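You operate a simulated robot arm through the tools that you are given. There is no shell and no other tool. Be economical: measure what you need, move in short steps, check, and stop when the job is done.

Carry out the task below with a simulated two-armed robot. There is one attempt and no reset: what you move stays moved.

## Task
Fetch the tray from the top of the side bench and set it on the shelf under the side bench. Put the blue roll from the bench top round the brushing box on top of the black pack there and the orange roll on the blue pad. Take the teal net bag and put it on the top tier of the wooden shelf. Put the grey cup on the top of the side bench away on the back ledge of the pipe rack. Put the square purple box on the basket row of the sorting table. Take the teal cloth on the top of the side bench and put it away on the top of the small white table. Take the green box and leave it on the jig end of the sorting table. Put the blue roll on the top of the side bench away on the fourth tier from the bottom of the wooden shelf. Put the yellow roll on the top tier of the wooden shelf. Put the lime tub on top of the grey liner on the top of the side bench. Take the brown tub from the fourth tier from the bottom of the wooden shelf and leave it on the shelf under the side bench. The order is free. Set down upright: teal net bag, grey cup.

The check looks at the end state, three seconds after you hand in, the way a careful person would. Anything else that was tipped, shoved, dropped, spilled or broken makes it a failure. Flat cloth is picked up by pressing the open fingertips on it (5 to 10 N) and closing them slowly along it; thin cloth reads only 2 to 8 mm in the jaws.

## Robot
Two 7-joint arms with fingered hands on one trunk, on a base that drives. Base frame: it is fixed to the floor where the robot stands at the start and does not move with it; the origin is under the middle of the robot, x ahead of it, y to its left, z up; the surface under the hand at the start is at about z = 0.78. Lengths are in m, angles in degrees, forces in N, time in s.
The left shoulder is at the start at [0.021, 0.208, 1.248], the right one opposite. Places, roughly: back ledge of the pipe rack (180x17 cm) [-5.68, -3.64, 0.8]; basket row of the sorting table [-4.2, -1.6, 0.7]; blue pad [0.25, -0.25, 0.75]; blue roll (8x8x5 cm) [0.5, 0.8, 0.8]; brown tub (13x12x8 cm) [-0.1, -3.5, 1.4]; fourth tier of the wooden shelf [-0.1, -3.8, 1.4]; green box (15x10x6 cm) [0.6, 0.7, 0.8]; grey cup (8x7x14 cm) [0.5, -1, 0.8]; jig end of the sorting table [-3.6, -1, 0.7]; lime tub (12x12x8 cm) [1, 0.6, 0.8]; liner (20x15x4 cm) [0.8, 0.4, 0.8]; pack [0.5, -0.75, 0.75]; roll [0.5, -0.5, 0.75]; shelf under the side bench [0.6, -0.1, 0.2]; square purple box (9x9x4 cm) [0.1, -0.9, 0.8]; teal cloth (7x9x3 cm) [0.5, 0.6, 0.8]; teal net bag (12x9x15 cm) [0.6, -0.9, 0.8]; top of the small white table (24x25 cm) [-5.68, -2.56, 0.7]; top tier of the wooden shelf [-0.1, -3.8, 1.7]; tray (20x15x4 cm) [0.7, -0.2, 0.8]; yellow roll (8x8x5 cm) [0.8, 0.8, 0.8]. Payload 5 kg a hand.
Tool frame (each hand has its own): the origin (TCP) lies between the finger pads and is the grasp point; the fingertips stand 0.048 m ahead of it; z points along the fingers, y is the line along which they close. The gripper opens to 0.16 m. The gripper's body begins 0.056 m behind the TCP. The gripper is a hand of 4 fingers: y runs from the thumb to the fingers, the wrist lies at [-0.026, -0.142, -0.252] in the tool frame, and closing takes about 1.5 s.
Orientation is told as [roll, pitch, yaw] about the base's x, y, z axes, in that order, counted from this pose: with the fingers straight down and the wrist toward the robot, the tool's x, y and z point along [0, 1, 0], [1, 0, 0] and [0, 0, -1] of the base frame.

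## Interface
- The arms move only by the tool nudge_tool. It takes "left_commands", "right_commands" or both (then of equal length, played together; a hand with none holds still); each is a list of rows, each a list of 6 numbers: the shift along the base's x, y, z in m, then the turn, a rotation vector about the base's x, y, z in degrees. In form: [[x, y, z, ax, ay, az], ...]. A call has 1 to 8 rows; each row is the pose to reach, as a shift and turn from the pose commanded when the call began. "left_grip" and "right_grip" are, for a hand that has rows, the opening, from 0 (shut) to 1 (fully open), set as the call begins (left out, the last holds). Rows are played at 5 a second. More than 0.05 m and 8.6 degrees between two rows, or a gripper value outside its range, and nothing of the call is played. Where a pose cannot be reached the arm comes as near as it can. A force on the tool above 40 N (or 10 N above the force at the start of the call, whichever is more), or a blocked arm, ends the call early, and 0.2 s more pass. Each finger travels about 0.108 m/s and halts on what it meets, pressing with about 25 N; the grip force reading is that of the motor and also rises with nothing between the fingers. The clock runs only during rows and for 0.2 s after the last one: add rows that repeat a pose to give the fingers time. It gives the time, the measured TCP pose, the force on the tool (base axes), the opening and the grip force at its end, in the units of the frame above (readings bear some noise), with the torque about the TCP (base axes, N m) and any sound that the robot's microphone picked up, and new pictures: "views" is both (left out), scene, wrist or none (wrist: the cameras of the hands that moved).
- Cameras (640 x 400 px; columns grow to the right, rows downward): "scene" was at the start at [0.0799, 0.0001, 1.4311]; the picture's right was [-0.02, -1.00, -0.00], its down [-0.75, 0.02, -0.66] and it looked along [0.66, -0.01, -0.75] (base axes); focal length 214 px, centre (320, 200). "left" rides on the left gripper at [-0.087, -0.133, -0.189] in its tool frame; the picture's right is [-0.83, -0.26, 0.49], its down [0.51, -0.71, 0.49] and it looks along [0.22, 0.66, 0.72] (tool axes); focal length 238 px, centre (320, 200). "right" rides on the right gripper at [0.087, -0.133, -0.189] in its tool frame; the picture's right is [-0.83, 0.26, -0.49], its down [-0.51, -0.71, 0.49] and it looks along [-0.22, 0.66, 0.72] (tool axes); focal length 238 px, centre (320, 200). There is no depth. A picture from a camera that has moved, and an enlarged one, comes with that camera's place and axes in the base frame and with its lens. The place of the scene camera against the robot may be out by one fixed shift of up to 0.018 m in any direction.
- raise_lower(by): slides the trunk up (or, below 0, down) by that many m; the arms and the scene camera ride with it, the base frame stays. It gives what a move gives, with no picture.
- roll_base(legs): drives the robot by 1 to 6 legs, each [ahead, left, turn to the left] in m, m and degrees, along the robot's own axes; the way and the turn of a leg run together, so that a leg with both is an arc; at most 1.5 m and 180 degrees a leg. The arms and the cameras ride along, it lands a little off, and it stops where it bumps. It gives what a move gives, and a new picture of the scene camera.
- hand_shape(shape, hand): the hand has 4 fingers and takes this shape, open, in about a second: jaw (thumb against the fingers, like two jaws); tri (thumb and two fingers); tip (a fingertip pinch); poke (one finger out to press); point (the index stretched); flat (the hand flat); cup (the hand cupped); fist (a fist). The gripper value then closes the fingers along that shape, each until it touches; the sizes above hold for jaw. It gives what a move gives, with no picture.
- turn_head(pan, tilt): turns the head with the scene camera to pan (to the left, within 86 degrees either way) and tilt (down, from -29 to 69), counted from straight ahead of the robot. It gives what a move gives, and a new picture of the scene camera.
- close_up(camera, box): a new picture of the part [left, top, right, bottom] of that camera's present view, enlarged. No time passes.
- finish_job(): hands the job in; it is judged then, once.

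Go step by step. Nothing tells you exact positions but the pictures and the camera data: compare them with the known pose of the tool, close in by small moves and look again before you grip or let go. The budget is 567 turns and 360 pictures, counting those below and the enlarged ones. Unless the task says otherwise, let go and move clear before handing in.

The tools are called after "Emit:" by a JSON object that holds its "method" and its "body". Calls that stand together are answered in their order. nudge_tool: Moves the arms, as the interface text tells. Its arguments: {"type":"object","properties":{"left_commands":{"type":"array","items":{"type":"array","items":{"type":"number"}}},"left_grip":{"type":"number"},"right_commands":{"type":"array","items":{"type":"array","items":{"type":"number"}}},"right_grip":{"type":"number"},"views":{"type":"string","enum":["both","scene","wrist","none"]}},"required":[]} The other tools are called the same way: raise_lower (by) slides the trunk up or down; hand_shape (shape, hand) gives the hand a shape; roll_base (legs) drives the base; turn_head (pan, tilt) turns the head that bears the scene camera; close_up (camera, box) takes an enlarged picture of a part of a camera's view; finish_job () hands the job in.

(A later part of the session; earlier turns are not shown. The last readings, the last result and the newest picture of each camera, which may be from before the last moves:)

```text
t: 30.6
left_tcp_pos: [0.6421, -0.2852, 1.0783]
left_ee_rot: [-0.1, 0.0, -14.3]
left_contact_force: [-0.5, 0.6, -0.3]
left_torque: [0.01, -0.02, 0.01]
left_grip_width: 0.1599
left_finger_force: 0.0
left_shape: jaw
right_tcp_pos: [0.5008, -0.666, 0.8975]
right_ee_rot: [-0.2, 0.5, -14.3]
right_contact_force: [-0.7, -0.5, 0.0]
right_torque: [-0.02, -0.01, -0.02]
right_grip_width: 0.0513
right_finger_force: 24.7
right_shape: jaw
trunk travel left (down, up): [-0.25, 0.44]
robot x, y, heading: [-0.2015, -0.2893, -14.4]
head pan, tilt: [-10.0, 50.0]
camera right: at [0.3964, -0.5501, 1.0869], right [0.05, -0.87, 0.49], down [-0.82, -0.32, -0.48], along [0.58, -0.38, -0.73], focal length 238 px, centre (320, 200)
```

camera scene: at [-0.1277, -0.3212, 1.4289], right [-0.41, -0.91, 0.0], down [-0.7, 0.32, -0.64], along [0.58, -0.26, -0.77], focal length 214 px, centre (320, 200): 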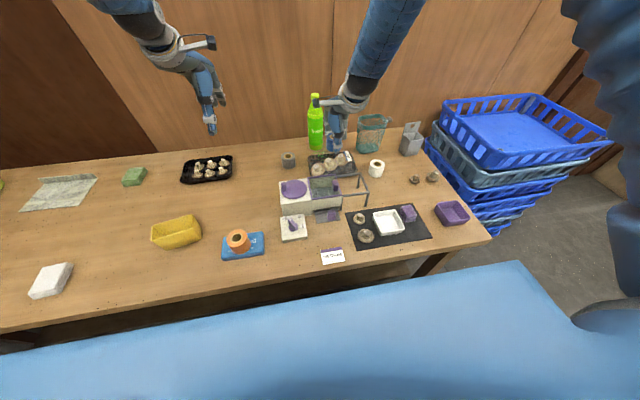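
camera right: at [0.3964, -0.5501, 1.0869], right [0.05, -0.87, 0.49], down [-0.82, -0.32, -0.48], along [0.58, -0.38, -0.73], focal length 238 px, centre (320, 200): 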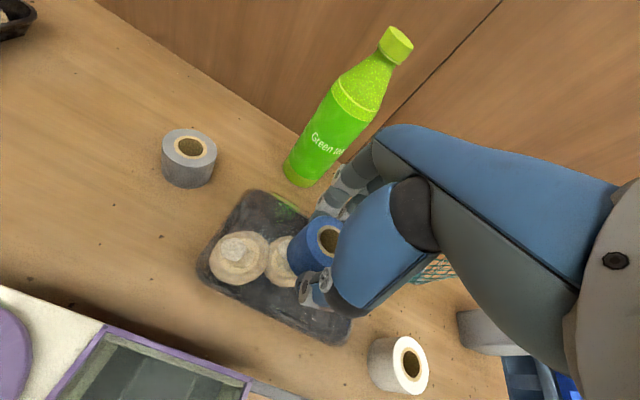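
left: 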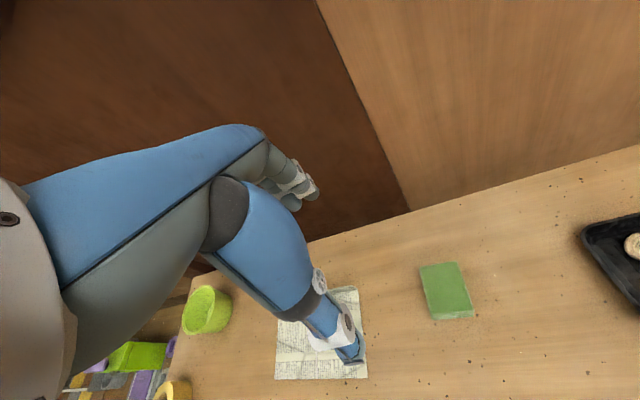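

Emit:
{"method": "nudge_tool", "body": {"right_commands": [[0, 0, -0.006, 0, 0, 0], [0, 0, -0.012, 0, 0, 0]], "views": "none"}}

Emit:
{"method": "nudge_tool", "body": {"right_commands": [[0, 0, -0.005, 0, 0, 0], [0, 0, -0.008, 0, 0, 0]], "views": "none"}}

```text
t: 31.4
left_tcp_pos: [0.6428, -0.2853, 1.0801]
left_ee_rot: [0.1, 0.0, -14.4]
left_contact_force: [0.1, 0.3, -1.3]
left_torque: [0.05, 0.03, 0.01]
left_grip_width: 0.1598
left_finger_force: 0.0
left_shape: jaw
right_tcp_pos: [0.505, -0.6659, 0.8934]
right_ee_rot: [-0.3, -0.3, -14.5]
right_contact_force: [-5.2, 1.2, 18.4]
right_torque: [0.19, 0.65, 0.01]
right_grip_width: 0.052
right_finger_force: 25.0
right_shape: jaw
trunk travel left (down, up): [-0.25, 0.44]
robot x, y, heading: [-0.1998, -0.2885, -14.2]
head pan, tilt: [-10.0, 50.0]
stopped in row 2 (right hand): the force on the tool passed its limit at 41 N (the readings are from after the stop); the commanded pose is now the measured one
```

```text
t: 31.8
left_tcp_pos: [0.6441, -0.2854, 1.0791]
left_ee_rot: [0.0, 0.1, -14.4]
left_contact_force: [1.0, 0.0, -0.1]
left_torque: [0.04, 0.1, 0.0]
left_grip_width: 0.1598
left_finger_force: 0.1
left_shape: jaw
right_tcp_pos: [0.5087, -0.666, 0.8925]
right_ee_rot: [-0.2, -0.8, -14.5]
right_contact_force: [-5.7, 1.8, 20.7]
right_torque: [0.36, 1.11, -0.02]
right_grip_width: 0.0519
right_finger_force: 24.9
right_shape: jaw
trunk travel left (down, up): [-0.25, 0.44]
robot x, y, heading: [-0.2005, -0.2852, -14.5]
head pan, tilt: [-10.0, 50.0]
stopped in row 2 (right hand): the force on the tool passed its limit at 44 N (the readings are from after the stop); the commanded pose is now the measured one
```

The pack's top is at about 0.84. I'll ease off the force, then open and look.

Emit:
{"method": "nudge_tool", "body": {"right_commands": [[-0.006, 0, 0.003, 0, 1.0, 0]], "views": "none"}}

Emit:
{"method": "nudge_tool", "body": {"right_commands": [[0, 0, 0, 0, 0, 0], [0, 0, 0, 0, 0, 0], [0, 0, 0, 0, 0, 0], [0, 0, 0, 0, 0, 0]], "right_grip": 0.7, "views": "none"}}

Emit:
{"method": "nudge_tool", "body": {"right_commands": [[0, 0, 0.03, 0, 0, 0], [0, 0, 0.07, 0, 0, 0], [0, 0, 0.11, 0, 0, 0], [-0.03, 0.02, 0.14, 0, 0, 0]]}}

Emit:
{"method": "close_up", "body": {"camera": "scene", "box": [270, 110, 414, 200]}}

```text
t: 32.2
left_tcp_pos: [0.6448, -0.2857, 1.079]
left_ee_rot: [0.1, 0.0, -14.4]
left_contact_force: [0.3, 0.0, 0.3]
left_torque: [-0.04, 0.01, 0.02]
left_grip_width: 0.1596
left_finger_force: 0.1
left_shape: jaw
right_tcp_pos: [0.5021, -0.6662, 0.8927]
right_ee_rot: [-0.5, 0.1, -14.5]
right_contact_force: [2.9, 0.5, 11.0]
right_torque: [0.05, -0.58, 0.0]
right_grip_width: 0.0515
right_finger_force: 24.8
right_shape: jaw
trunk travel left (down, up): [-0.25, 0.44]
robot x, y, heading: [-0.1983, -0.2856, -14.2]
head pan, tilt: [-10.0, 50.0]
```

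```text
t: 33.2
left_tcp_pos: [0.6441, -0.2861, 1.0777]
left_ee_rot: [0.1, 0.1, -14.3]
left_contact_force: [0.5, 0.1, -0.3]
left_torque: [0.02, 0.01, -0.02]
left_grip_width: 0.1598
left_finger_force: 0.0
left_shape: jaw
right_tcp_pos: [0.501, -0.667, 0.8907]
right_ee_rot: [-0.5, 0.4, -14.5]
right_contact_force: [0.5, -0.3, 0.1]
right_torque: [0.0, 0.04, 0.01]
right_grip_width: 0.1116
right_finger_force: 0.0
right_shape: jaw
trunk travel left (down, up): [-0.25, 0.44]
robot x, y, heading: [-0.1986, -0.2884, -14.3]
head pan, tilt: [-10.0, 50.0]
```

```text
t: 34.2
left_tcp_pos: [0.6407, -0.2832, 1.0817]
left_ee_rot: [0.0, -0.2, -14.2]
left_contact_force: [-1.0, 1.0, 0.6]
left_torque: [-0.08, -0.1, -0.01]
left_grip_width: 0.1599
left_finger_force: 0.1
left_shape: jaw
right_tcp_pos: [0.4668, -0.6446, 1.0352]
right_ee_rot: [-0.5, 0.3, -14.3]
right_contact_force: [-1.2, 1.7, 0.2]
right_torque: [-0.16, -0.16, -0.04]
right_grip_width: 0.1116
right_finger_force: 0.0
right_shape: jaw
trunk travel left (down, up): [-0.25, 0.44]
robot x, y, heading: [-0.1976, -0.2864, -14.3]
head pan, tilt: [-10.0, 50.0]
camera scene: at [-0.1319, -0.3179, 1.4294], right [-0.41, -0.91, 0.0], down [-0.7, 0.31, -0.64], along [0.59, -0.27, -0.76], focal length 214 px, centre (320, 200)
camera right: at [0.362, -0.5271, 1.2247], right [0.05, -0.87, 0.49], down [-0.82, -0.32, -0.48], along [0.58, -0.38, -0.72], focal length 238 px, centre (320, 200)
```

scene: 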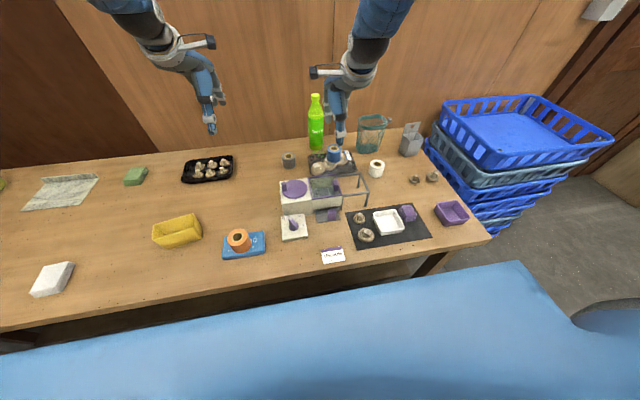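
right: 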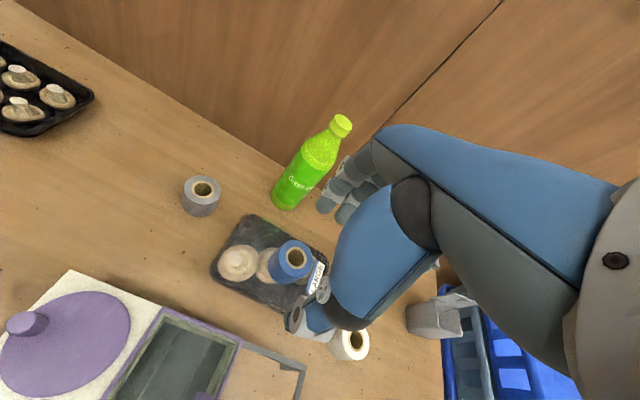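

```text
4.44 times, centred on (342, 155) of scene
camera zoom: at [-0.1319, -0.3179, 1.4294], right [-0.41, -0.91, 0.0], down [-0.7, 0.31, -0.64], along [0.59, -0.27, -0.76], focal length 953 px, centre (222, 400)
```

zoom: 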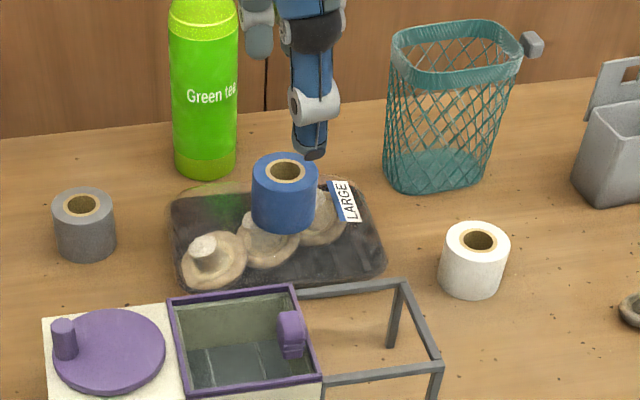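

The blue roll stands upright on the pack. Next is the lime tub with the left hand, so I'll slide left along the bench.

Emit:
{"method": "roll_base", "body": {"legs": [[0, 0.85, 0], [0.1, 0, 0]]}}

Emit:
{"method": "turn_head", "body": {"pan": 20, "tilt": 45}}

```text
t: 39.5
left_tcp_pos: [0.9564, 0.5087, 1.0786]
left_ee_rot: [0.0, 0.0, -15.1]
left_contact_force: [0.1, -0.7, -0.9]
left_torque: [0.0, 0.07, 0.01]
left_grip_width: 0.1597
left_finger_force: 0.1
left_shape: jaw
right_tcp_pos: [0.7777, 0.1506, 1.032]
right_ee_rot: [-0.5, 0.3, -15.1]
right_contact_force: [0.8, -0.3, -0.5]
right_torque: [0.03, 0.1, 0.04]
right_grip_width: 0.1119
right_finger_force: 0.1
right_shape: jaw
trunk travel left (down, up): [-0.25, 0.44]
robot x, y, heading: [0.1096, 0.516, -14.9]
head pan, tilt: [-10.0, 50.0]
camera scene: at [0.1829, 0.4826, 1.429], right [-0.42, -0.91, 0.0], down [-0.7, 0.32, -0.64], along [0.58, -0.27, -0.77], focal length 214 px, centre (320, 200)
```

scene: 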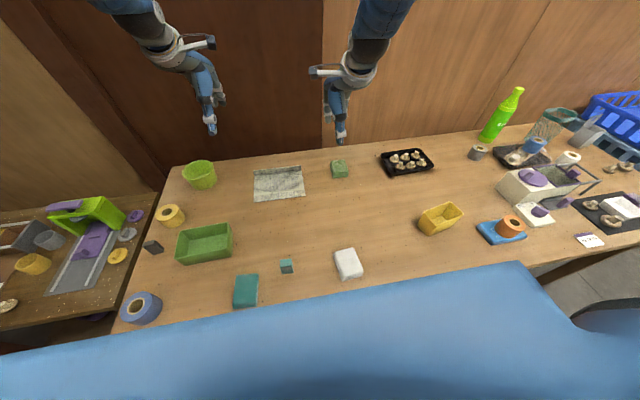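

```text
t: 40.5
left_tcp_pos: [0.9548, 0.5083, 1.0784]
left_ee_rot: [0.0, 0.2, -15.0]
left_contact_force: [0.3, -0.4, -0.9]
left_torque: [0.01, 0.03, 0.0]
left_grip_width: 0.1599
left_finger_force: 0.1
left_shape: jaw
right_tcp_pos: [0.7772, 0.1512, 1.0326]
right_ee_rot: [-0.4, 0.4, -15.1]
right_contact_force: [1.1, -0.6, 0.3]
right_torque: [-0.03, 0.01, 0.0]
right_grip_width: 0.1119
right_finger_force: 0.0
right_shape: jaw
trunk travel left (down, up): [-0.25, 0.44]
robot x, y, heading: [0.1115, 0.5144, -14.8]
head pan, tilt: [20.0, 45.0]
camera scene: at [0.1931, 0.5225, 1.436], right [0.09, -1.0, 0.0], down [-0.7, -0.06, -0.71], along [0.7, 0.06, -0.71], focal length 214 px, centre (320, 200)
```

scene: 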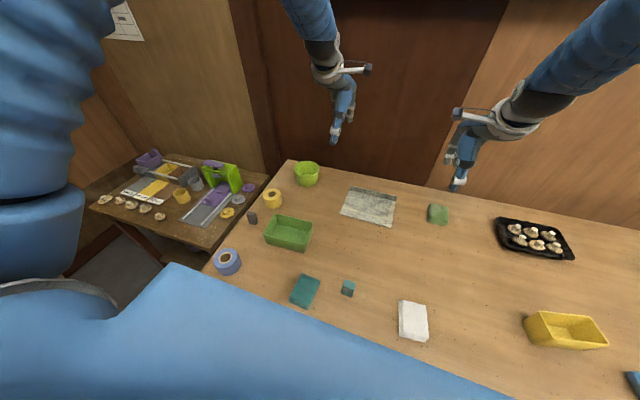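

The lime tub is at about [0.963, 0.649] and the liner's centre at about [0.817, 0.374]. I'll move the left hand over the tub.

Emit:
{"method": "nudge_tool", "body": {"left_commands": [[0.002, 0.045, 0, 0, 0, 0], [0.005, 0.09, 0, 0, 0, 0], [0.008, 0.138, 0, 0, 0, 0], [0.008, 0.138, -0.045, 0, 0, 0], [0.008, 0.138, -0.09, 0, 0, 0]], "left_grip": 1}}

Emit:
{"method": "close_up", "body": {"camera": "scene", "box": [230, 90, 420, 230]}}

```text
t: 41.6
left_tcp_pos: [0.9638, 0.6501, 0.9889]
left_ee_rot: [0.0, 0.0, -14.9]
left_contact_force: [1.5, 0.4, 2.2]
left_torque: [-0.06, 0.18, -0.04]
left_grip_width: 0.1598
left_finger_force: 0.1
left_shape: jaw
right_tcp_pos: [0.7777, 0.1526, 1.0323]
right_ee_rot: [-0.5, 0.4, -15.1]
right_contact_force: [0.2, 1.7, -0.2]
right_torque: [-0.12, 0.04, -0.01]
right_grip_width: 0.1116
right_finger_force: 0.0
right_shape: jaw
trunk travel left (down, up): [-0.25, 0.44]
robot x, y, heading: [0.1133, 0.5159, -15.0]
head pan, tilt: [20.0, 45.0]
camera scene: at [0.1937, 0.5238, 1.4359], right [0.09, -1.0, 0.0], down [-0.71, -0.06, -0.71], along [0.7, 0.06, -0.71], focal length 214 px, centre (320, 200)
camera left: at [0.8137, 0.6, 1.1776], right [-0.46, -0.74, -0.49], down [-0.55, 0.67, -0.49], along [0.69, 0.04, -0.72], focal length 238 px, centre (320, 200)
```

scene: 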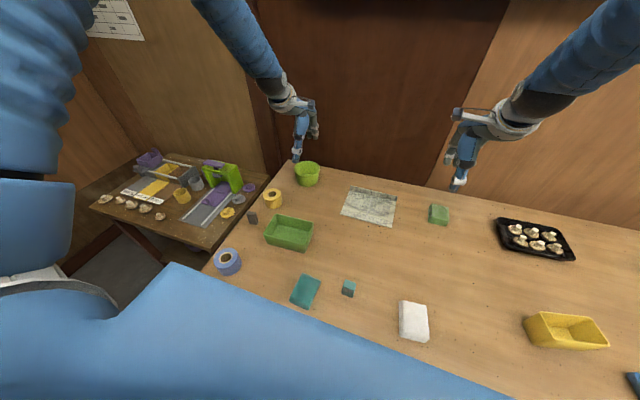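
left: 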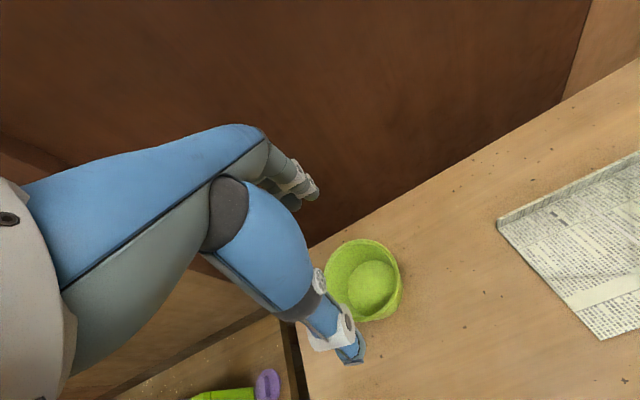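

```text
2.86 times, centred on (325, 160) of scene
camera zoom: at [0.1937, 0.5238, 1.4359], right [0.09, -1.0, 0.0], down [-0.71, -0.06, -0.71], along [0.7, 0.06, -0.71], focal length 613 px, centre (306, 314)
```

zoom: 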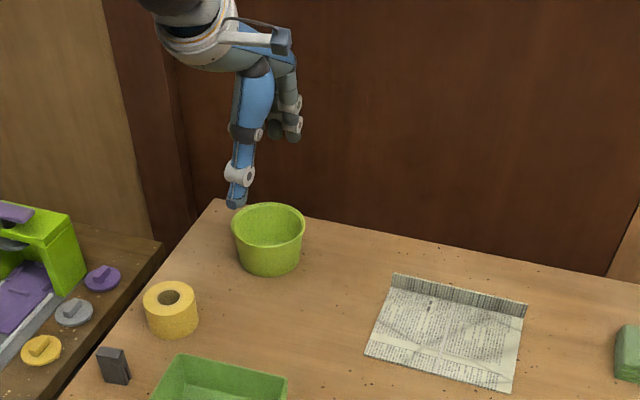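

Emit:
{"method": "nudge_tool", "body": {"left_commands": [[0, -0.011, -0.03, 0, 0, 0], [0, -0.011, -0.06, 0, 0, 0], [0, -0.011, -0.085, 0, 0, 0]]}}

Emit:
{"method": "close_up", "body": {"camera": "scene", "box": [250, 100, 378, 180]}}

```text
t: 42.5
left_tcp_pos: [0.9662, 0.637, 0.9056]
left_ee_rot: [0.0, 0.2, -15.0]
left_contact_force: [0.9, -0.6, 1.2]
left_torque: [0.05, 0.15, -0.05]
left_grip_width: 0.1595
left_finger_force: 0.1
left_shape: jaw
right_tcp_pos: [0.7771, 0.1506, 1.0316]
right_ee_rot: [-0.4, 0.4, -15.1]
right_contact_force: [0.7, -0.8, -0.5]
right_torque: [0.01, 0.02, -0.01]
right_grip_width: 0.1119
right_finger_force: 0.1
right_shape: jaw
trunk travel left (down, up): [-0.25, 0.44]
robot x, y, heading: [0.1089, 0.5152, -14.7]
head pan, tilt: [20.0, 45.0]
camera scene: at [0.1939, 0.5223, 1.4359], right [0.09, -1.0, 0.0], down [-0.71, -0.06, -0.71], along [0.7, 0.06, -0.71], focal length 214 px, centre (320, 200)
camera left: at [0.8154, 0.586, 1.0947], right [-0.47, -0.74, -0.49], down [-0.56, 0.67, -0.49], along [0.69, 0.04, -0.72], focal length 238 px, centre (320, 200)
```

scene: 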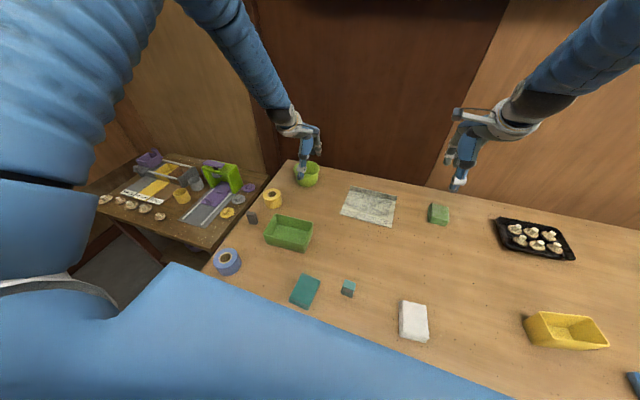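
left: 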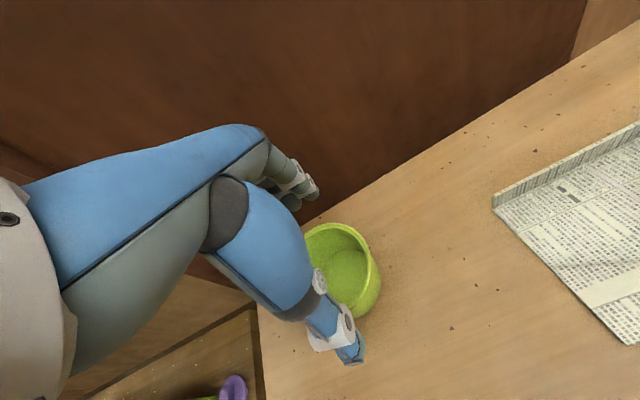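

```text
5.00 times, centred on (314, 140) of scene
camera zoom: at [0.1939, 0.5223, 1.4359], right [0.09, -1.0, 0.0], down [-0.71, -0.06, -0.71], along [0.7, 0.06, -0.71], focal length 1072 px, centre (350, 500)
```

zoom: 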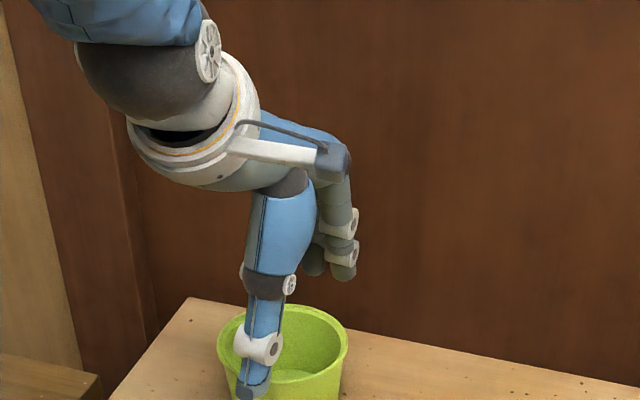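

Emit:
{"method": "nudge_tool", "body": {"left_commands": [[0.001, 0.006, -0.015, 0, 0, 0], [0.001, 0.006, -0.03, 0, 0, 0], [0.001, 0.006, -0.045, 0, 0, 0], [0.001, 0.006, -0.058, 0, 0, 0]]}}

Emit:
{"method": "close_up", "body": {"camera": "scene", "box": [250, 120, 378, 200]}}

```text
t: 43.5
left_tcp_pos: [0.9653, 0.6425, 0.8445]
left_ee_rot: [-0.1, 0.1, -15.0]
left_contact_force: [0.2, -0.4, 0.6]
left_torque: [0.01, 0.06, 0.02]
left_grip_width: 0.1596
left_finger_force: 0.1
left_shape: jaw
right_tcp_pos: [0.7778, 0.1504, 1.033]
right_ee_rot: [-0.4, 0.4, -15.2]
right_contact_force: [0.2, -0.5, -0.9]
right_torque: [0.02, 0.02, -0.02]
right_grip_width: 0.1119
right_finger_force: 0.0
right_shape: jaw
trunk travel left (down, up): [-0.25, 0.44]
robot x, y, heading: [0.1115, 0.5165, -14.9]
head pan, tilt: [20.0, 45.0]
camera scene: at [0.193, 0.5228, 1.436], right [0.09, -1.0, 0.0], down [-0.7, -0.06, -0.71], along [0.7, 0.06, -0.71], focal length 214 px, centre (320, 200)
camera left: at [0.8149, 0.5925, 1.034], right [-0.47, -0.74, -0.49], down [-0.56, 0.67, -0.49], along [0.69, 0.04, -0.72], focal length 238 px, centre (320, 200)
```

scene: 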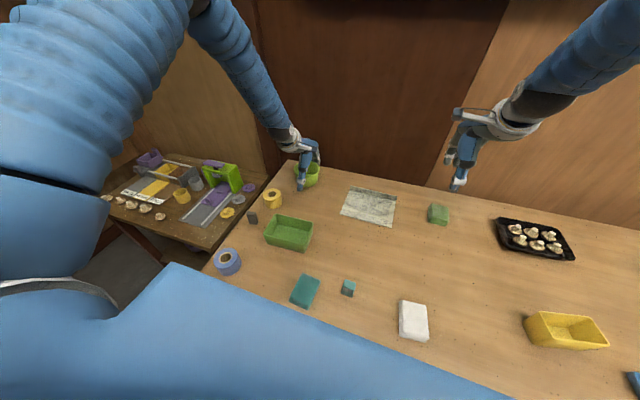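
left: 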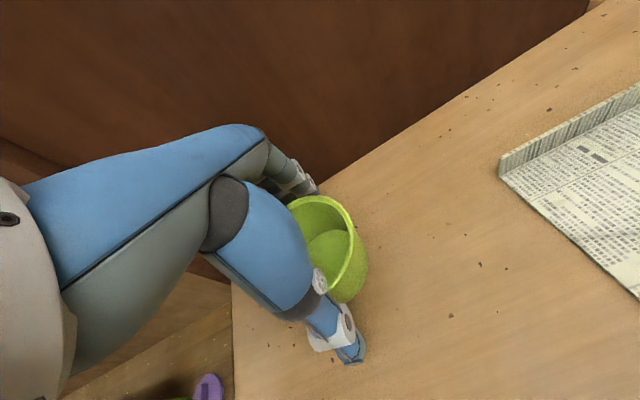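

```text
5.00 times, centred on (314, 160) of scene
camera zoom: at [0.193, 0.5228, 1.436], right [0.09, -1.0, 0.0], down [-0.7, -0.06, -0.71], along [0.7, 0.06, -0.71], focal length 1072 px, centre (350, 400)
```

zoom: 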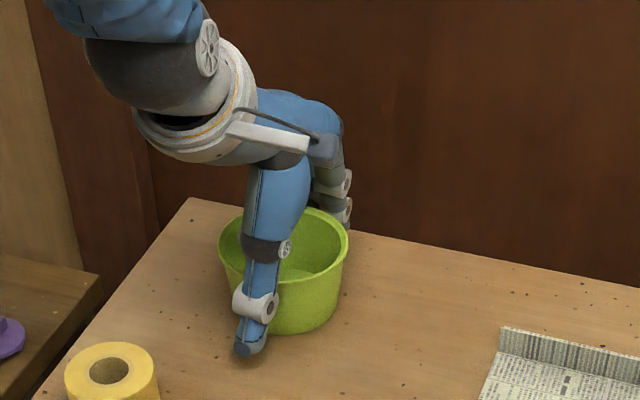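

The thumb is in front of the tub and the fingers behind it, so I'll close.

Emit:
{"method": "nudge_tool", "body": {"left_commands": [[0, -0.004, 0, 0, 0, 0], [0, -0.004, 0, 0, 0, 0], [0, -0.004, 0, 0, 0, 0], [0, -0.004, 0, 0, 0, 0], [0, -0.004, 0, 0, 0, 0]], "left_grip": 0.4, "views": "none"}}

Emit:
{"method": "nudge_tool", "body": {"left_commands": [[0, 0, 0.04, 0, 0, 0], [0, 0, 0.08, 0, 0, 0], [0, 0, 0.11, 0, 0, 0]]}}

```text
t: 44.6
left_tcp_pos: [0.9653, 0.6377, 0.8452]
left_ee_rot: [0.0, 0.1, -15.1]
left_contact_force: [-0.2, -0.4, 0.2]
left_torque: [0.02, -0.02, -0.04]
left_grip_width: 0.0927
left_finger_force: 25.0
left_shape: jaw
right_tcp_pos: [0.7773, 0.1512, 1.034]
right_ee_rot: [-0.4, 0.4, -15.0]
right_contact_force: [-1.0, -0.3, 0.3]
right_torque: [-0.01, 0.0, -0.03]
right_grip_width: 0.112
right_finger_force: 0.1
right_shape: jaw
trunk travel left (down, up): [-0.25, 0.44]
robot x, y, heading: [0.1101, 0.5184, -14.8]
head pan, tilt: [20.0, 45.0]
```

```text
t: 45.5
left_tcp_pos: [0.9634, 0.6372, 0.9566]
left_ee_rot: [0.0, 0.0, -14.8]
left_contact_force: [-0.2, 0.2, -1.4]
left_torque: [0.02, -0.13, 0.03]
left_grip_width: 0.0924
left_finger_force: 25.0
left_shape: jaw
right_tcp_pos: [0.7762, 0.1514, 1.0323]
right_ee_rot: [-0.4, 0.3, -15.1]
right_contact_force: [-0.2, 0.0, 0.3]
right_torque: [0.0, -0.02, 0.02]
right_grip_width: 0.1117
right_finger_force: 0.0
right_shape: jaw
trunk travel left (down, up): [-0.25, 0.44]
robot x, y, heading: [0.1107, 0.5208, -15.0]
head pan, tilt: [20.0, 45.0]
camera scene: at [0.1919, 0.5227, 1.4361], right [0.09, -1.0, 0.0], down [-0.7, -0.06, -0.71], along [0.7, 0.06, -0.71], focal length 214 px, centre (320, 200)
camera left: at [0.8128, 0.5877, 1.1461], right [-0.47, -0.74, -0.49], down [-0.56, 0.67, -0.49], along [0.69, 0.04, -0.72], focal length 238 px, centre (320, 200)
```

scene: 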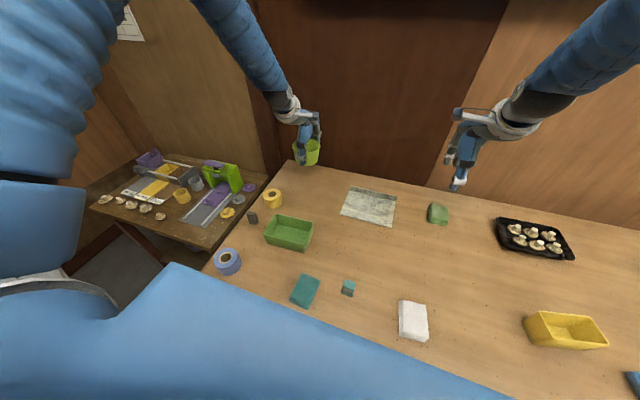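
left: 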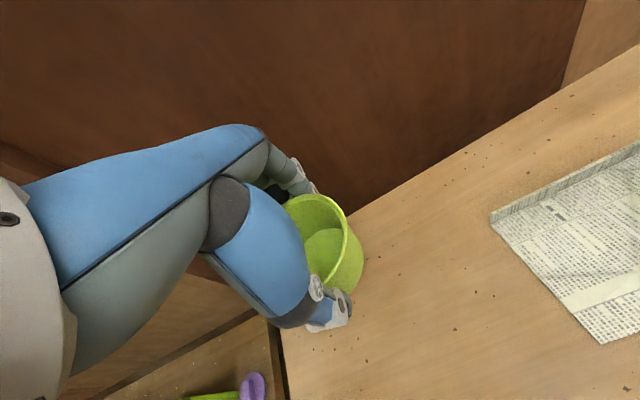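

The tub is held. I'll carry it over the liner and move the right hand out of the way.

Emit:
{"method": "nudge_tool", "body": {"left_commands": [[0, 0, 0, 0, 0, 0], [-0.022, -0.038, 0, 0, 0, 0], [-0.045, -0.077, 0, 0, 0, 0], [-0.067, -0.115, 0, 0, 0, 0], [-0.089, -0.154, 0, 0, 0, 0], [-0.111, -0.192, 0, 0, 0, 0], [-0.134, -0.23, 0, 0, 0, 0], [-0.156, -0.269, 0, 0, 0, 0]], "right_commands": [[-0.01, -0.03, 0, 0, 0, 0], [-0.02, -0.06, 0, 0, 0, 0], [-0.03, -0.09, 0, 0, 0, 0], [-0.04, -0.12, 0, 0, 0, 0], [-0.05, -0.15, 0, 0, 0, 0], [-0.06, -0.18, 0, 0, 0, 0], [-0.06, -0.18, 0, 0, 0, 0], [-0.06, -0.18, 0, 0, 0, 0]]}}

Emit:
{"method": "close_up", "body": {"camera": "scene", "box": [300, 140, 444, 240]}}

```text
t: 47.2
left_tcp_pos: [0.8128, 0.3789, 0.953]
left_ee_rot: [2.3, -0.4, -18.6]
left_contact_force: [0.1, 2.0, -1.8]
left_torque: [-0.15, 0.06, 0.24]
left_grip_width: 0.0927
left_finger_force: 25.8
left_shape: jaw
left hand out of reach, approached as far as the arm can: row 8
right_tcp_pos: [0.7162, -0.0314, 1.0352]
right_ee_rot: [-0.5, 0.4, -15.2]
right_contact_force: [-0.4, -0.5, -0.1]
right_torque: [0.05, -0.05, 0.01]
right_grip_width: 0.1118
right_finger_force: 0.0
right_shape: jaw
trunk travel left (down, up): [-0.25, 0.44]
robot x, y, heading: [0.1101, 0.5126, -15.1]
head pan, tilt: [20.0, 45.0]
camera scene: at [0.1925, 0.5215, 1.436], right [0.09, -1.0, 0.0], down [-0.7, -0.06, -0.71], along [0.7, 0.06, -0.71], focal length 214 px, centre (320, 200)
camera right: at [0.6124, 0.0869, 1.2246], right [0.04, -0.87, 0.49], down [-0.82, -0.31, -0.48], along [0.57, -0.38, -0.73], focal length 238 px, centre (320, 200)
camera left: at [0.6556, 0.331, 1.1368], right [-0.5, -0.69, -0.52], down [-0.5, 0.72, -0.48], along [0.7, 0.02, -0.71], focal length 238 px, centre (320, 200)
```

scene: 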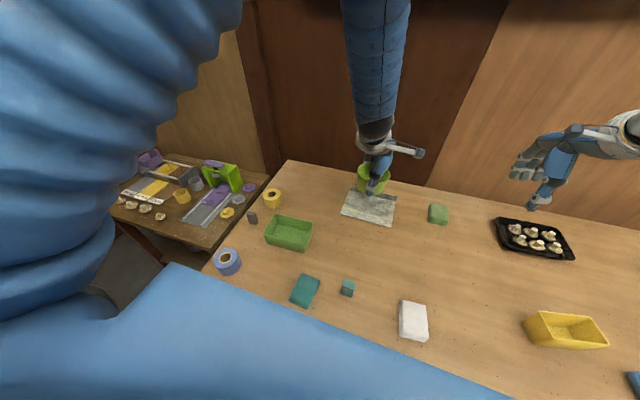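
right: 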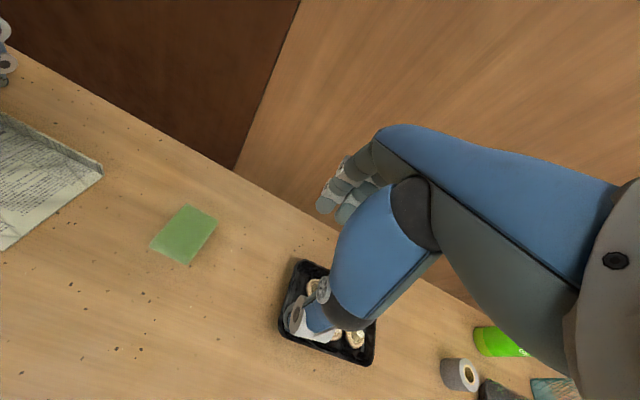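
left: 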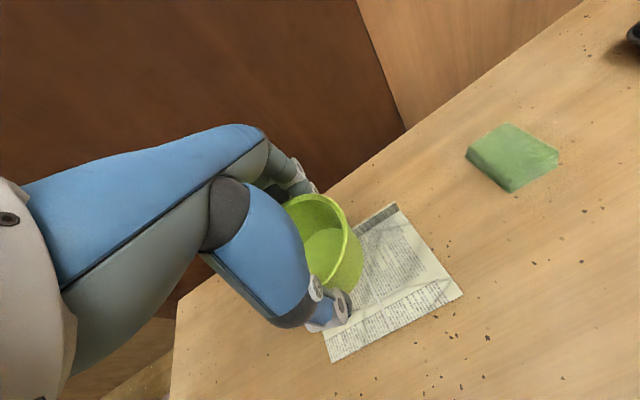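

```text
4.00 times, centred on (372, 190) of scene
camera zoom: at [0.1925, 0.5215, 1.436], right [0.09, -1.0, 0.0], down [-0.7, -0.06, -0.71], along [0.7, 0.06, -0.71], focal length 858 px, centre (112, 240)
```

zoom: 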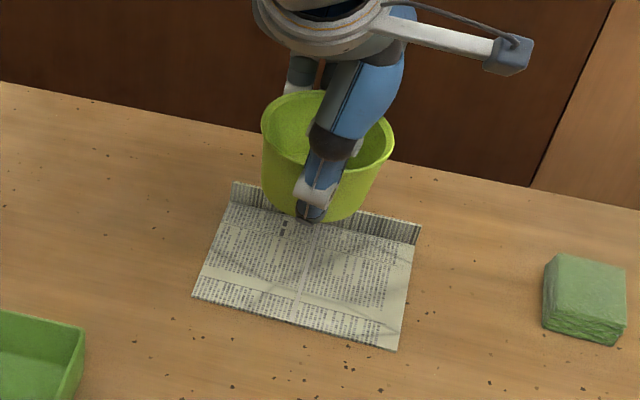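

The left arm is at its inner limit, so I'll shift the base to the right.

Emit:
{"method": "roll_base", "body": {"legs": [[0, -0.2, 0]]}}

```text
t: 48.9
left_tcp_pos: [0.7588, 0.1756, 0.9534]
left_ee_rot: [0.0, -0.2, -15.4]
left_contact_force: [-0.3, -0.8, -1.3]
left_torque: [0.08, -0.01, 0.02]
left_grip_width: 0.0924
left_finger_force: 25.5
left_shape: jaw
right_tcp_pos: [0.661, -0.2305, 1.035]
right_ee_rot: [-0.5, 0.4, -15.3]
right_contact_force: [-0.2, -1.2, -0.6]
right_torque: [0.13, -0.05, 0.04]
right_grip_width: 0.1114
right_finger_force: 0.0
right_shape: jaw
trunk travel left (down, up): [-0.25, 0.44]
robot x, y, heading: [0.057, 0.3204, -15.2]
head pan, tilt: [20.0, 45.0]
camera scene: at [0.1396, 0.3246, 1.436], right [0.08, -1.0, 0.0], down [-0.7, -0.06, -0.71], along [0.7, 0.06, -0.71], focal length 214 px, centre (320, 200)
```

scene: 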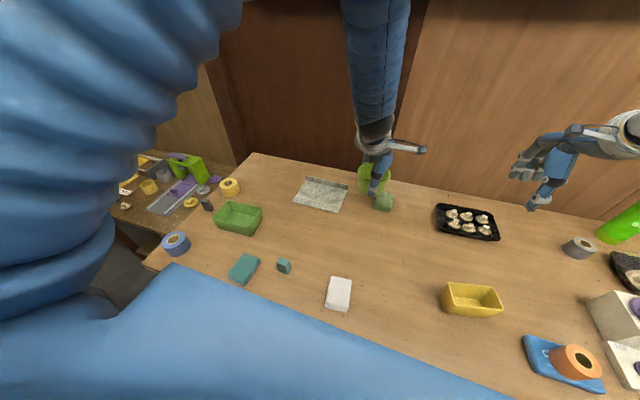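

Emit:
{"method": "nudge_tool", "body": {"left_commands": [[0.01, 0.04, 0, 0, 0, 0], [0.02, 0.08, 0, 0, 0, 0], [0.03, 0.12, 0, 0, 0, 0], [0.04, 0.16, 0, 0, 0, 0], [0.048, 0.192, 0, 0, 0, 0], [0.048, 0.192, -0.03, 0, 0, 0]]}}

Emit:
{"method": "close_up", "body": {"camera": "scene", "box": [250, 130, 394, 230]}}

```text
t: 50.3
left_tcp_pos: [0.8113, 0.3679, 0.923]
left_ee_rot: [-0.1, -0.2, -15.3]
left_contact_force: [1.3, 0.2, -0.2]
left_torque: [0.03, 0.15, -0.01]
left_grip_width: 0.0924
left_finger_force: 25.3
left_shape: jaw
right_tcp_pos: [0.6619, -0.2307, 1.035]
right_ee_rot: [-0.5, 0.5, -15.4]
right_contact_force: [1.4, -0.4, -0.7]
right_torque: [0.05, 0.04, -0.01]
right_grip_width: 0.1119
right_finger_force: 0.0
right_shape: jaw
trunk travel left (down, up): [-0.25, 0.44]
robot x, y, heading: [0.0573, 0.3206, -15.2]
head pan, tilt: [20.0, 45.0]
camera scene: at [0.1416, 0.3251, 1.4358], right [0.08, -1.0, 0.0], down [-0.71, -0.06, -0.71], along [0.7, 0.06, -0.71], focal length 214 px, centre (320, 200)
camera left: at [0.6589, 0.3208, 1.1114], right [-0.47, -0.74, -0.49], down [-0.55, 0.67, -0.49], along [0.69, 0.04, -0.72], focal length 238 px, centre (320, 200)
```

scene: 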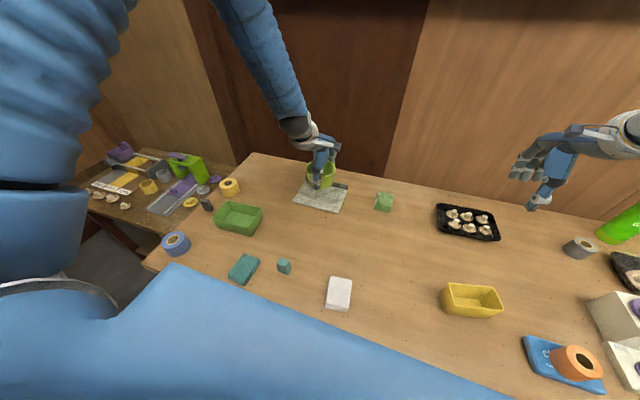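
left: 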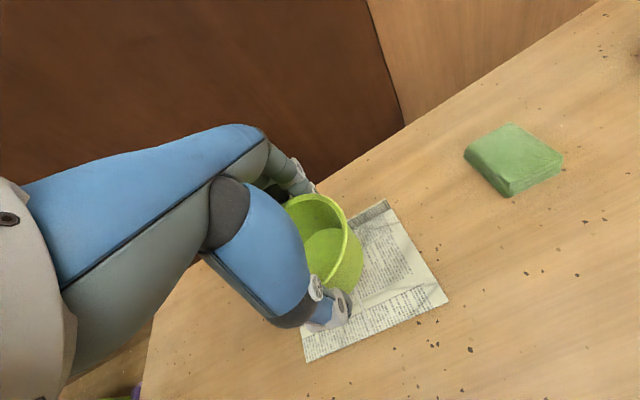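

```text
4.00 times, centred on (322, 180) of scene
camera zoom: at [0.1416, 0.3251, 1.4358], right [0.08, -1.0, 0.0], down [-0.71, -0.06, -0.71], along [0.7, 0.06, -0.71], focal length 858 px, centre (312, 280)
```

zoom: 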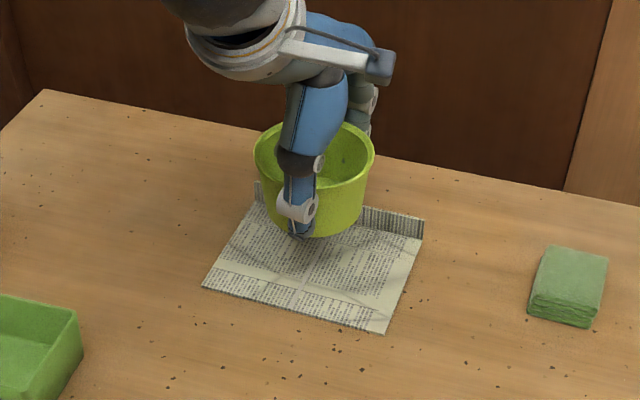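

I'll shift the tub slightly towards the liner's front, clear of the folded rim, and lower it.

Emit:
{"method": "nudge_tool", "body": {"left_commands": [[-0.011, 0.001, -0.03, 0, 0, 0], [-0.011, 0.001, -0.055, 0, 0, 0], [-0.011, 0.001, -0.063, 0, 0, 0]]}}

Emit:
{"method": "close_up", "body": {"camera": "scene", "box": [250, 130, 394, 230]}}

```text
t: 51.1
left_tcp_pos: [0.7971, 0.3685, 0.8597]
left_ee_rot: [-0.1, -0.2, -15.4]
left_contact_force: [-0.1, 0.6, -0.4]
left_torque: [-0.01, 0.05, -0.06]
left_grip_width: 0.0924
left_finger_force: 24.9
left_shape: jaw
right_tcp_pos: [0.6612, -0.2295, 1.0344]
right_ee_rot: [-0.4, 0.4, -15.3]
right_contact_force: [0.9, 0.7, 0.5]
right_torque: [0.01, 0.03, -0.04]
right_grip_width: 0.1119
right_finger_force: 0.0
right_shape: jaw
trunk travel left (down, up): [-0.25, 0.44]
robot x, y, heading: [0.056, 0.3175, -14.9]
head pan, tilt: [20.0, 45.0]
camera scene: at [0.1402, 0.326, 1.436], right [0.08, -1.0, 0.0], down [-0.71, -0.06, -0.71], along [0.7, 0.06, -0.71], focal length 214 px, centre (320, 200)
camera left: at [0.6448, 0.3209, 1.0477], right [-0.47, -0.74, -0.49], down [-0.55, 0.67, -0.49], along [0.69, 0.03, -0.72], focal length 238 px, centre (320, 200)
```

scene: 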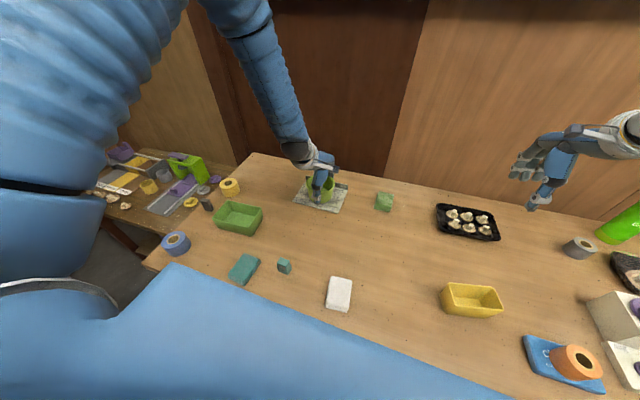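
left: 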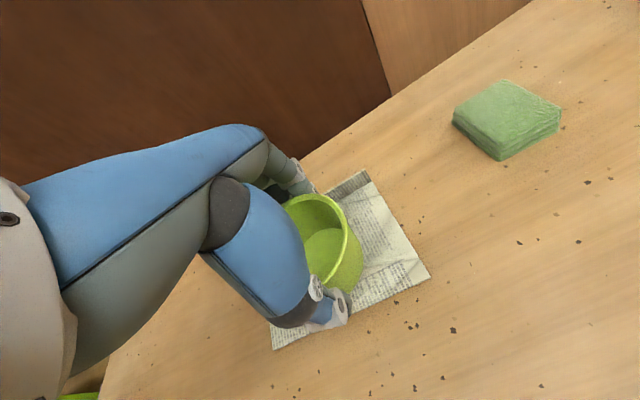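

```text
4.00 times, centred on (322, 180) of scene
camera zoom: at [0.1402, 0.326, 1.436], right [0.08, -1.0, 0.0], down [-0.71, -0.06, -0.71], along [0.7, 0.06, -0.71], focal length 858 px, centre (312, 280)
```

zoom: 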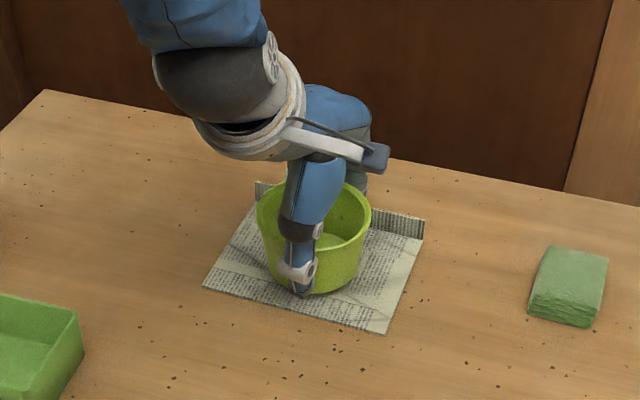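

Well placed on the liner. I'll lower the last few millimetres.

Emit:
{"method": "nudge_tool", "body": {"left_commands": [[0, 0, -0.005, 0, 0, 0], [0, 0, -0.009, 0, 0, 0]], "views": "none"}}

```text
t: 51.7
left_tcp_pos: [0.7953, 0.3695, 0.851]
left_ee_rot: [-0.1, -0.2, -15.3]
left_contact_force: [-0.1, -0.3, -1.2]
left_torque: [0.01, 0.0, 0.04]
left_grip_width: 0.0923
left_finger_force: 25.2
left_shape: jaw
right_tcp_pos: [0.6589, -0.23, 1.0354]
right_ee_rot: [-0.4, 0.4, -15.4]
right_contact_force: [-0.8, -0.2, -0.1]
right_torque: [-0.04, 0.02, 0.0]
right_grip_width: 0.1117
right_finger_force: 0.0
right_shape: jaw
trunk travel left (down, up): [-0.25, 0.44]
robot x, y, heading: [0.0597, 0.3204, -15.4]
head pan, tilt: [20.0, 45.0]
```

Emit:
{"method": "nudge_tool", "body": {"left_commands": [[0, 0, -0.002, 0, 0, 0], [0, 0, -0.004, 0, 0, 0]], "views": "none"}}

```text
t: 52.3
left_tcp_pos: [0.7955, 0.3707, 0.8479]
left_ee_rot: [0.0, -0.3, -15.3]
left_contact_force: [0.9, 0.1, 2.4]
left_torque: [0.0, -0.21, 0.03]
left_grip_width: 0.0923
left_finger_force: 24.6
left_shape: jaw
right_tcp_pos: [0.6594, -0.2294, 1.0356]
right_ee_rot: [-0.4, 0.4, -15.3]
right_contact_force: [-0.6, -0.4, -0.3]
right_torque: [0.0, -0.02, -0.04]
right_grip_width: 0.1119
right_finger_force: 0.0
right_shape: jaw
trunk travel left (down, up): [-0.25, 0.44]
robot x, y, heading: [0.0607, 0.3225, -15.2]
head pan, tilt: [20.0, 45.0]
```

It's touching. I'll open moderately and rise.

Emit:
{"method": "nudge_tool", "body": {"left_commands": [[0, 0, 0, 0, 0, 0], [0, 0, 0, 0, 0, 0], [0, 0, 0, 0, 0, 0]], "left_grip": 0.82, "views": "none"}}

Emit:
{"method": "nudge_tool", "body": {"left_commands": [[0, 0, 0.02, 0, 0, 0], [0, 0, 0.04, 0, 0, 0], [0, 0, 0.08, 0, 0, 0], [0, 0, 0.12, 0, 0, 0], [0, 0, 0.16, 0, 0, 0]], "views": "scene"}}

Emit:
{"method": "close_up", "body": {"camera": "scene", "box": [250, 130, 394, 230]}}

```text
t: 53.1
left_tcp_pos: [0.7951, 0.3699, 0.8483]
left_ee_rot: [-0.1, -0.2, -15.4]
left_contact_force: [0.5, 1.1, -0.3]
left_torque: [0.0, 0.03, -0.02]
left_grip_width: 0.1309
left_finger_force: 0.1
left_shape: jaw
right_tcp_pos: [0.6606, -0.2294, 1.0363]
right_ee_rot: [-0.4, 0.3, -15.4]
right_contact_force: [-0.2, 0.3, 1.6]
right_torque: [-0.01, -0.04, 0.0]
right_grip_width: 0.1119
right_finger_force: 0.0
right_shape: jaw
trunk travel left (down, up): [-0.25, 0.44]
robot x, y, heading: [0.0586, 0.3196, -15.0]
head pan, tilt: [20.0, 45.0]
```

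```text
t: 54.3
left_tcp_pos: [0.7944, 0.3714, 1.0074]
left_ee_rot: [-0.1, -0.1, -15.5]
left_contact_force: [-1.1, 0.6, -0.7]
left_torque: [0.01, -0.19, 0.04]
left_grip_width: 0.1307
left_finger_force: 0.0
left_shape: jaw
right_tcp_pos: [0.6585, -0.2308, 1.0364]
right_ee_rot: [-0.5, 0.3, -15.3]
right_contact_force: [-0.3, -0.1, 0.0]
right_torque: [0.02, -0.09, -0.01]
right_grip_width: 0.1117
right_finger_force: 0.0
right_shape: jaw
trunk travel left (down, up): [-0.25, 0.44]
robot x, y, heading: [0.0526, 0.3222, -15.4]
head pan, tilt: [20.0, 45.0]
camera scene: at [0.1381, 0.3258, 1.4362], right [0.08, -1.0, 0.0], down [-0.7, -0.06, -0.71], along [0.71, 0.06, -0.71], focal length 214 px, centre (320, 200)
```

scene: 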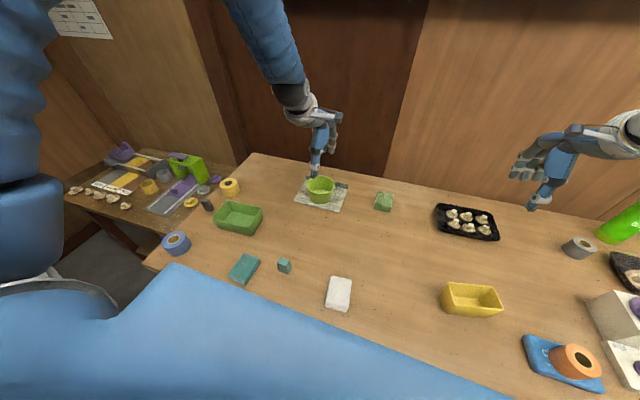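

```text
4.00 times, centred on (322, 180) of scene
camera zoom: at [0.1381, 0.3258, 1.4362], right [0.08, -1.0, 0.0], down [-0.7, -0.06, -0.71], along [0.71, 0.06, -0.71], focal length 858 px, centre (312, 280)
```

zoom: 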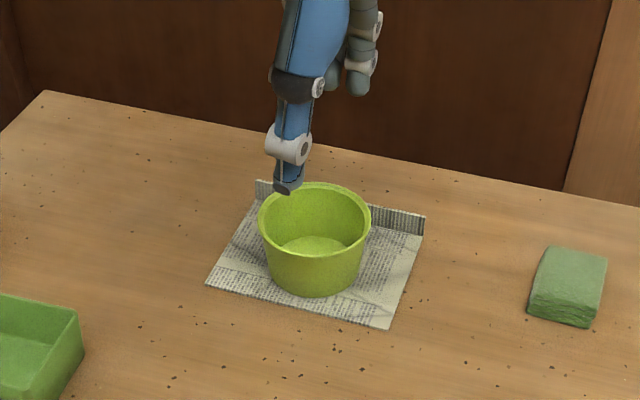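

The lime tub stands well on the liner. Next is the mushroom tray: about 18 × 12 cm, centred near [0.686, -0.176]. I'll bring the right hand above it and check.

Emit:
{"method": "nudge_tool", "body": {"right_commands": [[0.013, 0.025, -0.02, 0, 0, 0], [0.027, 0.053, -0.05, 0, 0, 0], [0.027, 0.053, -0.085, 0, 0, 0]], "right_grip": 1}}

Emit:
{"method": "turn_head", "body": {"pan": -20, "tilt": 48}}

Emit:
{"method": "close_up", "body": {"camera": "scene", "box": [230, 100, 390, 200]}}

```text
t: 55.1
left_tcp_pos: [0.7973, 0.3696, 1.0062]
left_ee_rot: [-0.1, -0.2, -15.4]
left_contact_force: [-0.1, 0.0, -0.5]
left_torque: [0.1, 0.03, 0.0]
left_grip_width: 0.1308
left_finger_force: 0.1
left_shape: jaw
right_tcp_pos: [0.6863, -0.1775, 0.9521]
right_ee_rot: [-0.3, 0.3, -15.6]
right_contact_force: [1.2, -1.6, 1.3]
right_torque: [0.13, 0.12, 0.02]
right_grip_width: 0.1598
right_finger_force: 0.0
right_shape: jaw
trunk travel left (down, up): [-0.25, 0.44]
robot x, y, heading: [0.0562, 0.3204, -15.5]
head pan, tilt: [20.0, 45.0]
camera scene: at [0.1404, 0.3245, 1.4359], right [0.08, -1.0, 0.0], down [-0.71, -0.06, -0.71], along [0.7, 0.06, -0.71], focal length 214 px, centre (320, 200)
camera right: at [0.5833, -0.0592, 1.1415], right [0.03, -0.87, 0.49], down [-0.82, -0.3, -0.48], along [0.57, -0.39, -0.72], focal length 238 px, centre (320, 200)
```

scene: 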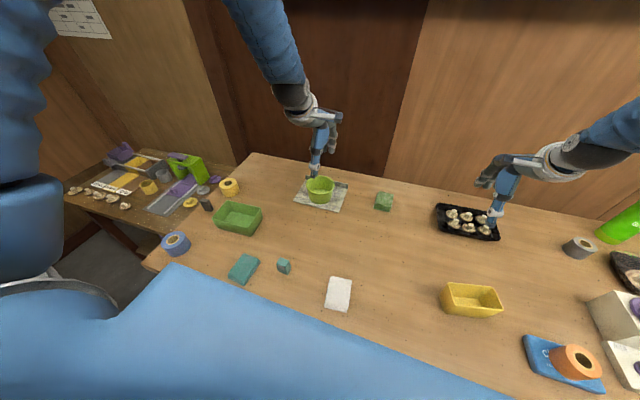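
right: 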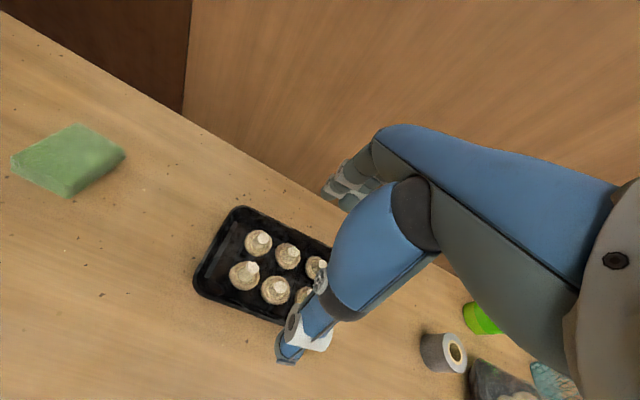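

```text
t: 56.1
left_tcp_pos: [0.7982, 0.3707, 1.0055]
left_ee_rot: [-0.1, -0.2, -15.3]
left_contact_force: [-0.1, -0.1, -0.7]
left_torque: [-0.04, -0.01, -0.01]
left_grip_width: 0.1312
left_finger_force: 0.1
left_shape: jaw
right_tcp_pos: [0.6858, -0.1747, 0.9525]
right_ee_rot: [-0.4, 0.4, -15.4]
right_contact_force: [-0.6, 0.4, -0.3]
right_torque: [-0.04, -0.03, 0.01]
right_grip_width: 0.1599
right_finger_force: 0.0
right_shape: jaw
trunk travel left (down, up): [-0.25, 0.44]
robot x, y, heading: [0.0589, 0.3192, -15.2]
head pan, tilt: [-20.0, 48.0]
camera scene: at [0.1232, 0.274, 1.4319], right [-0.58, -0.82, 0.0], down [-0.61, 0.43, -0.67], along [0.55, -0.39, -0.74], focal length 214 px, centre (320, 200)
```

scene: 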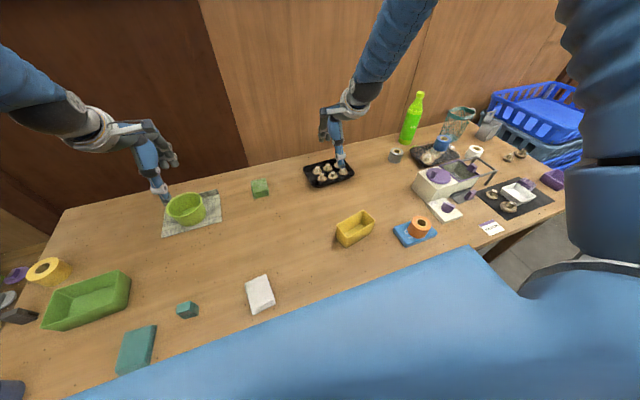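

```text
4.00 times, centred on (310, 150) of scene
camera zoom: at [0.1232, 0.274, 1.4319], right [-0.58, -0.82, 0.0], down [-0.61, 0.43, -0.67], along [0.55, -0.39, -0.74], focal length 858 px, centre (360, 400)
```

zoom: 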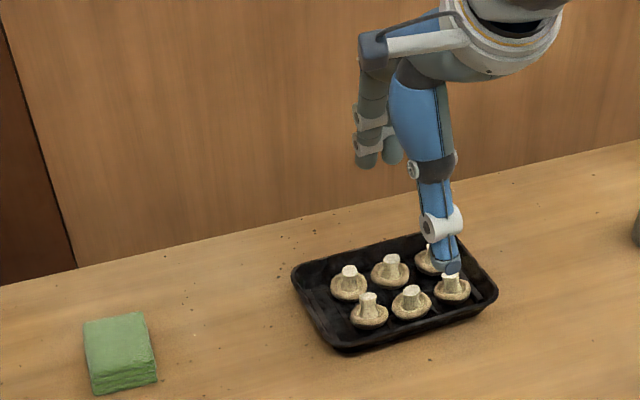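

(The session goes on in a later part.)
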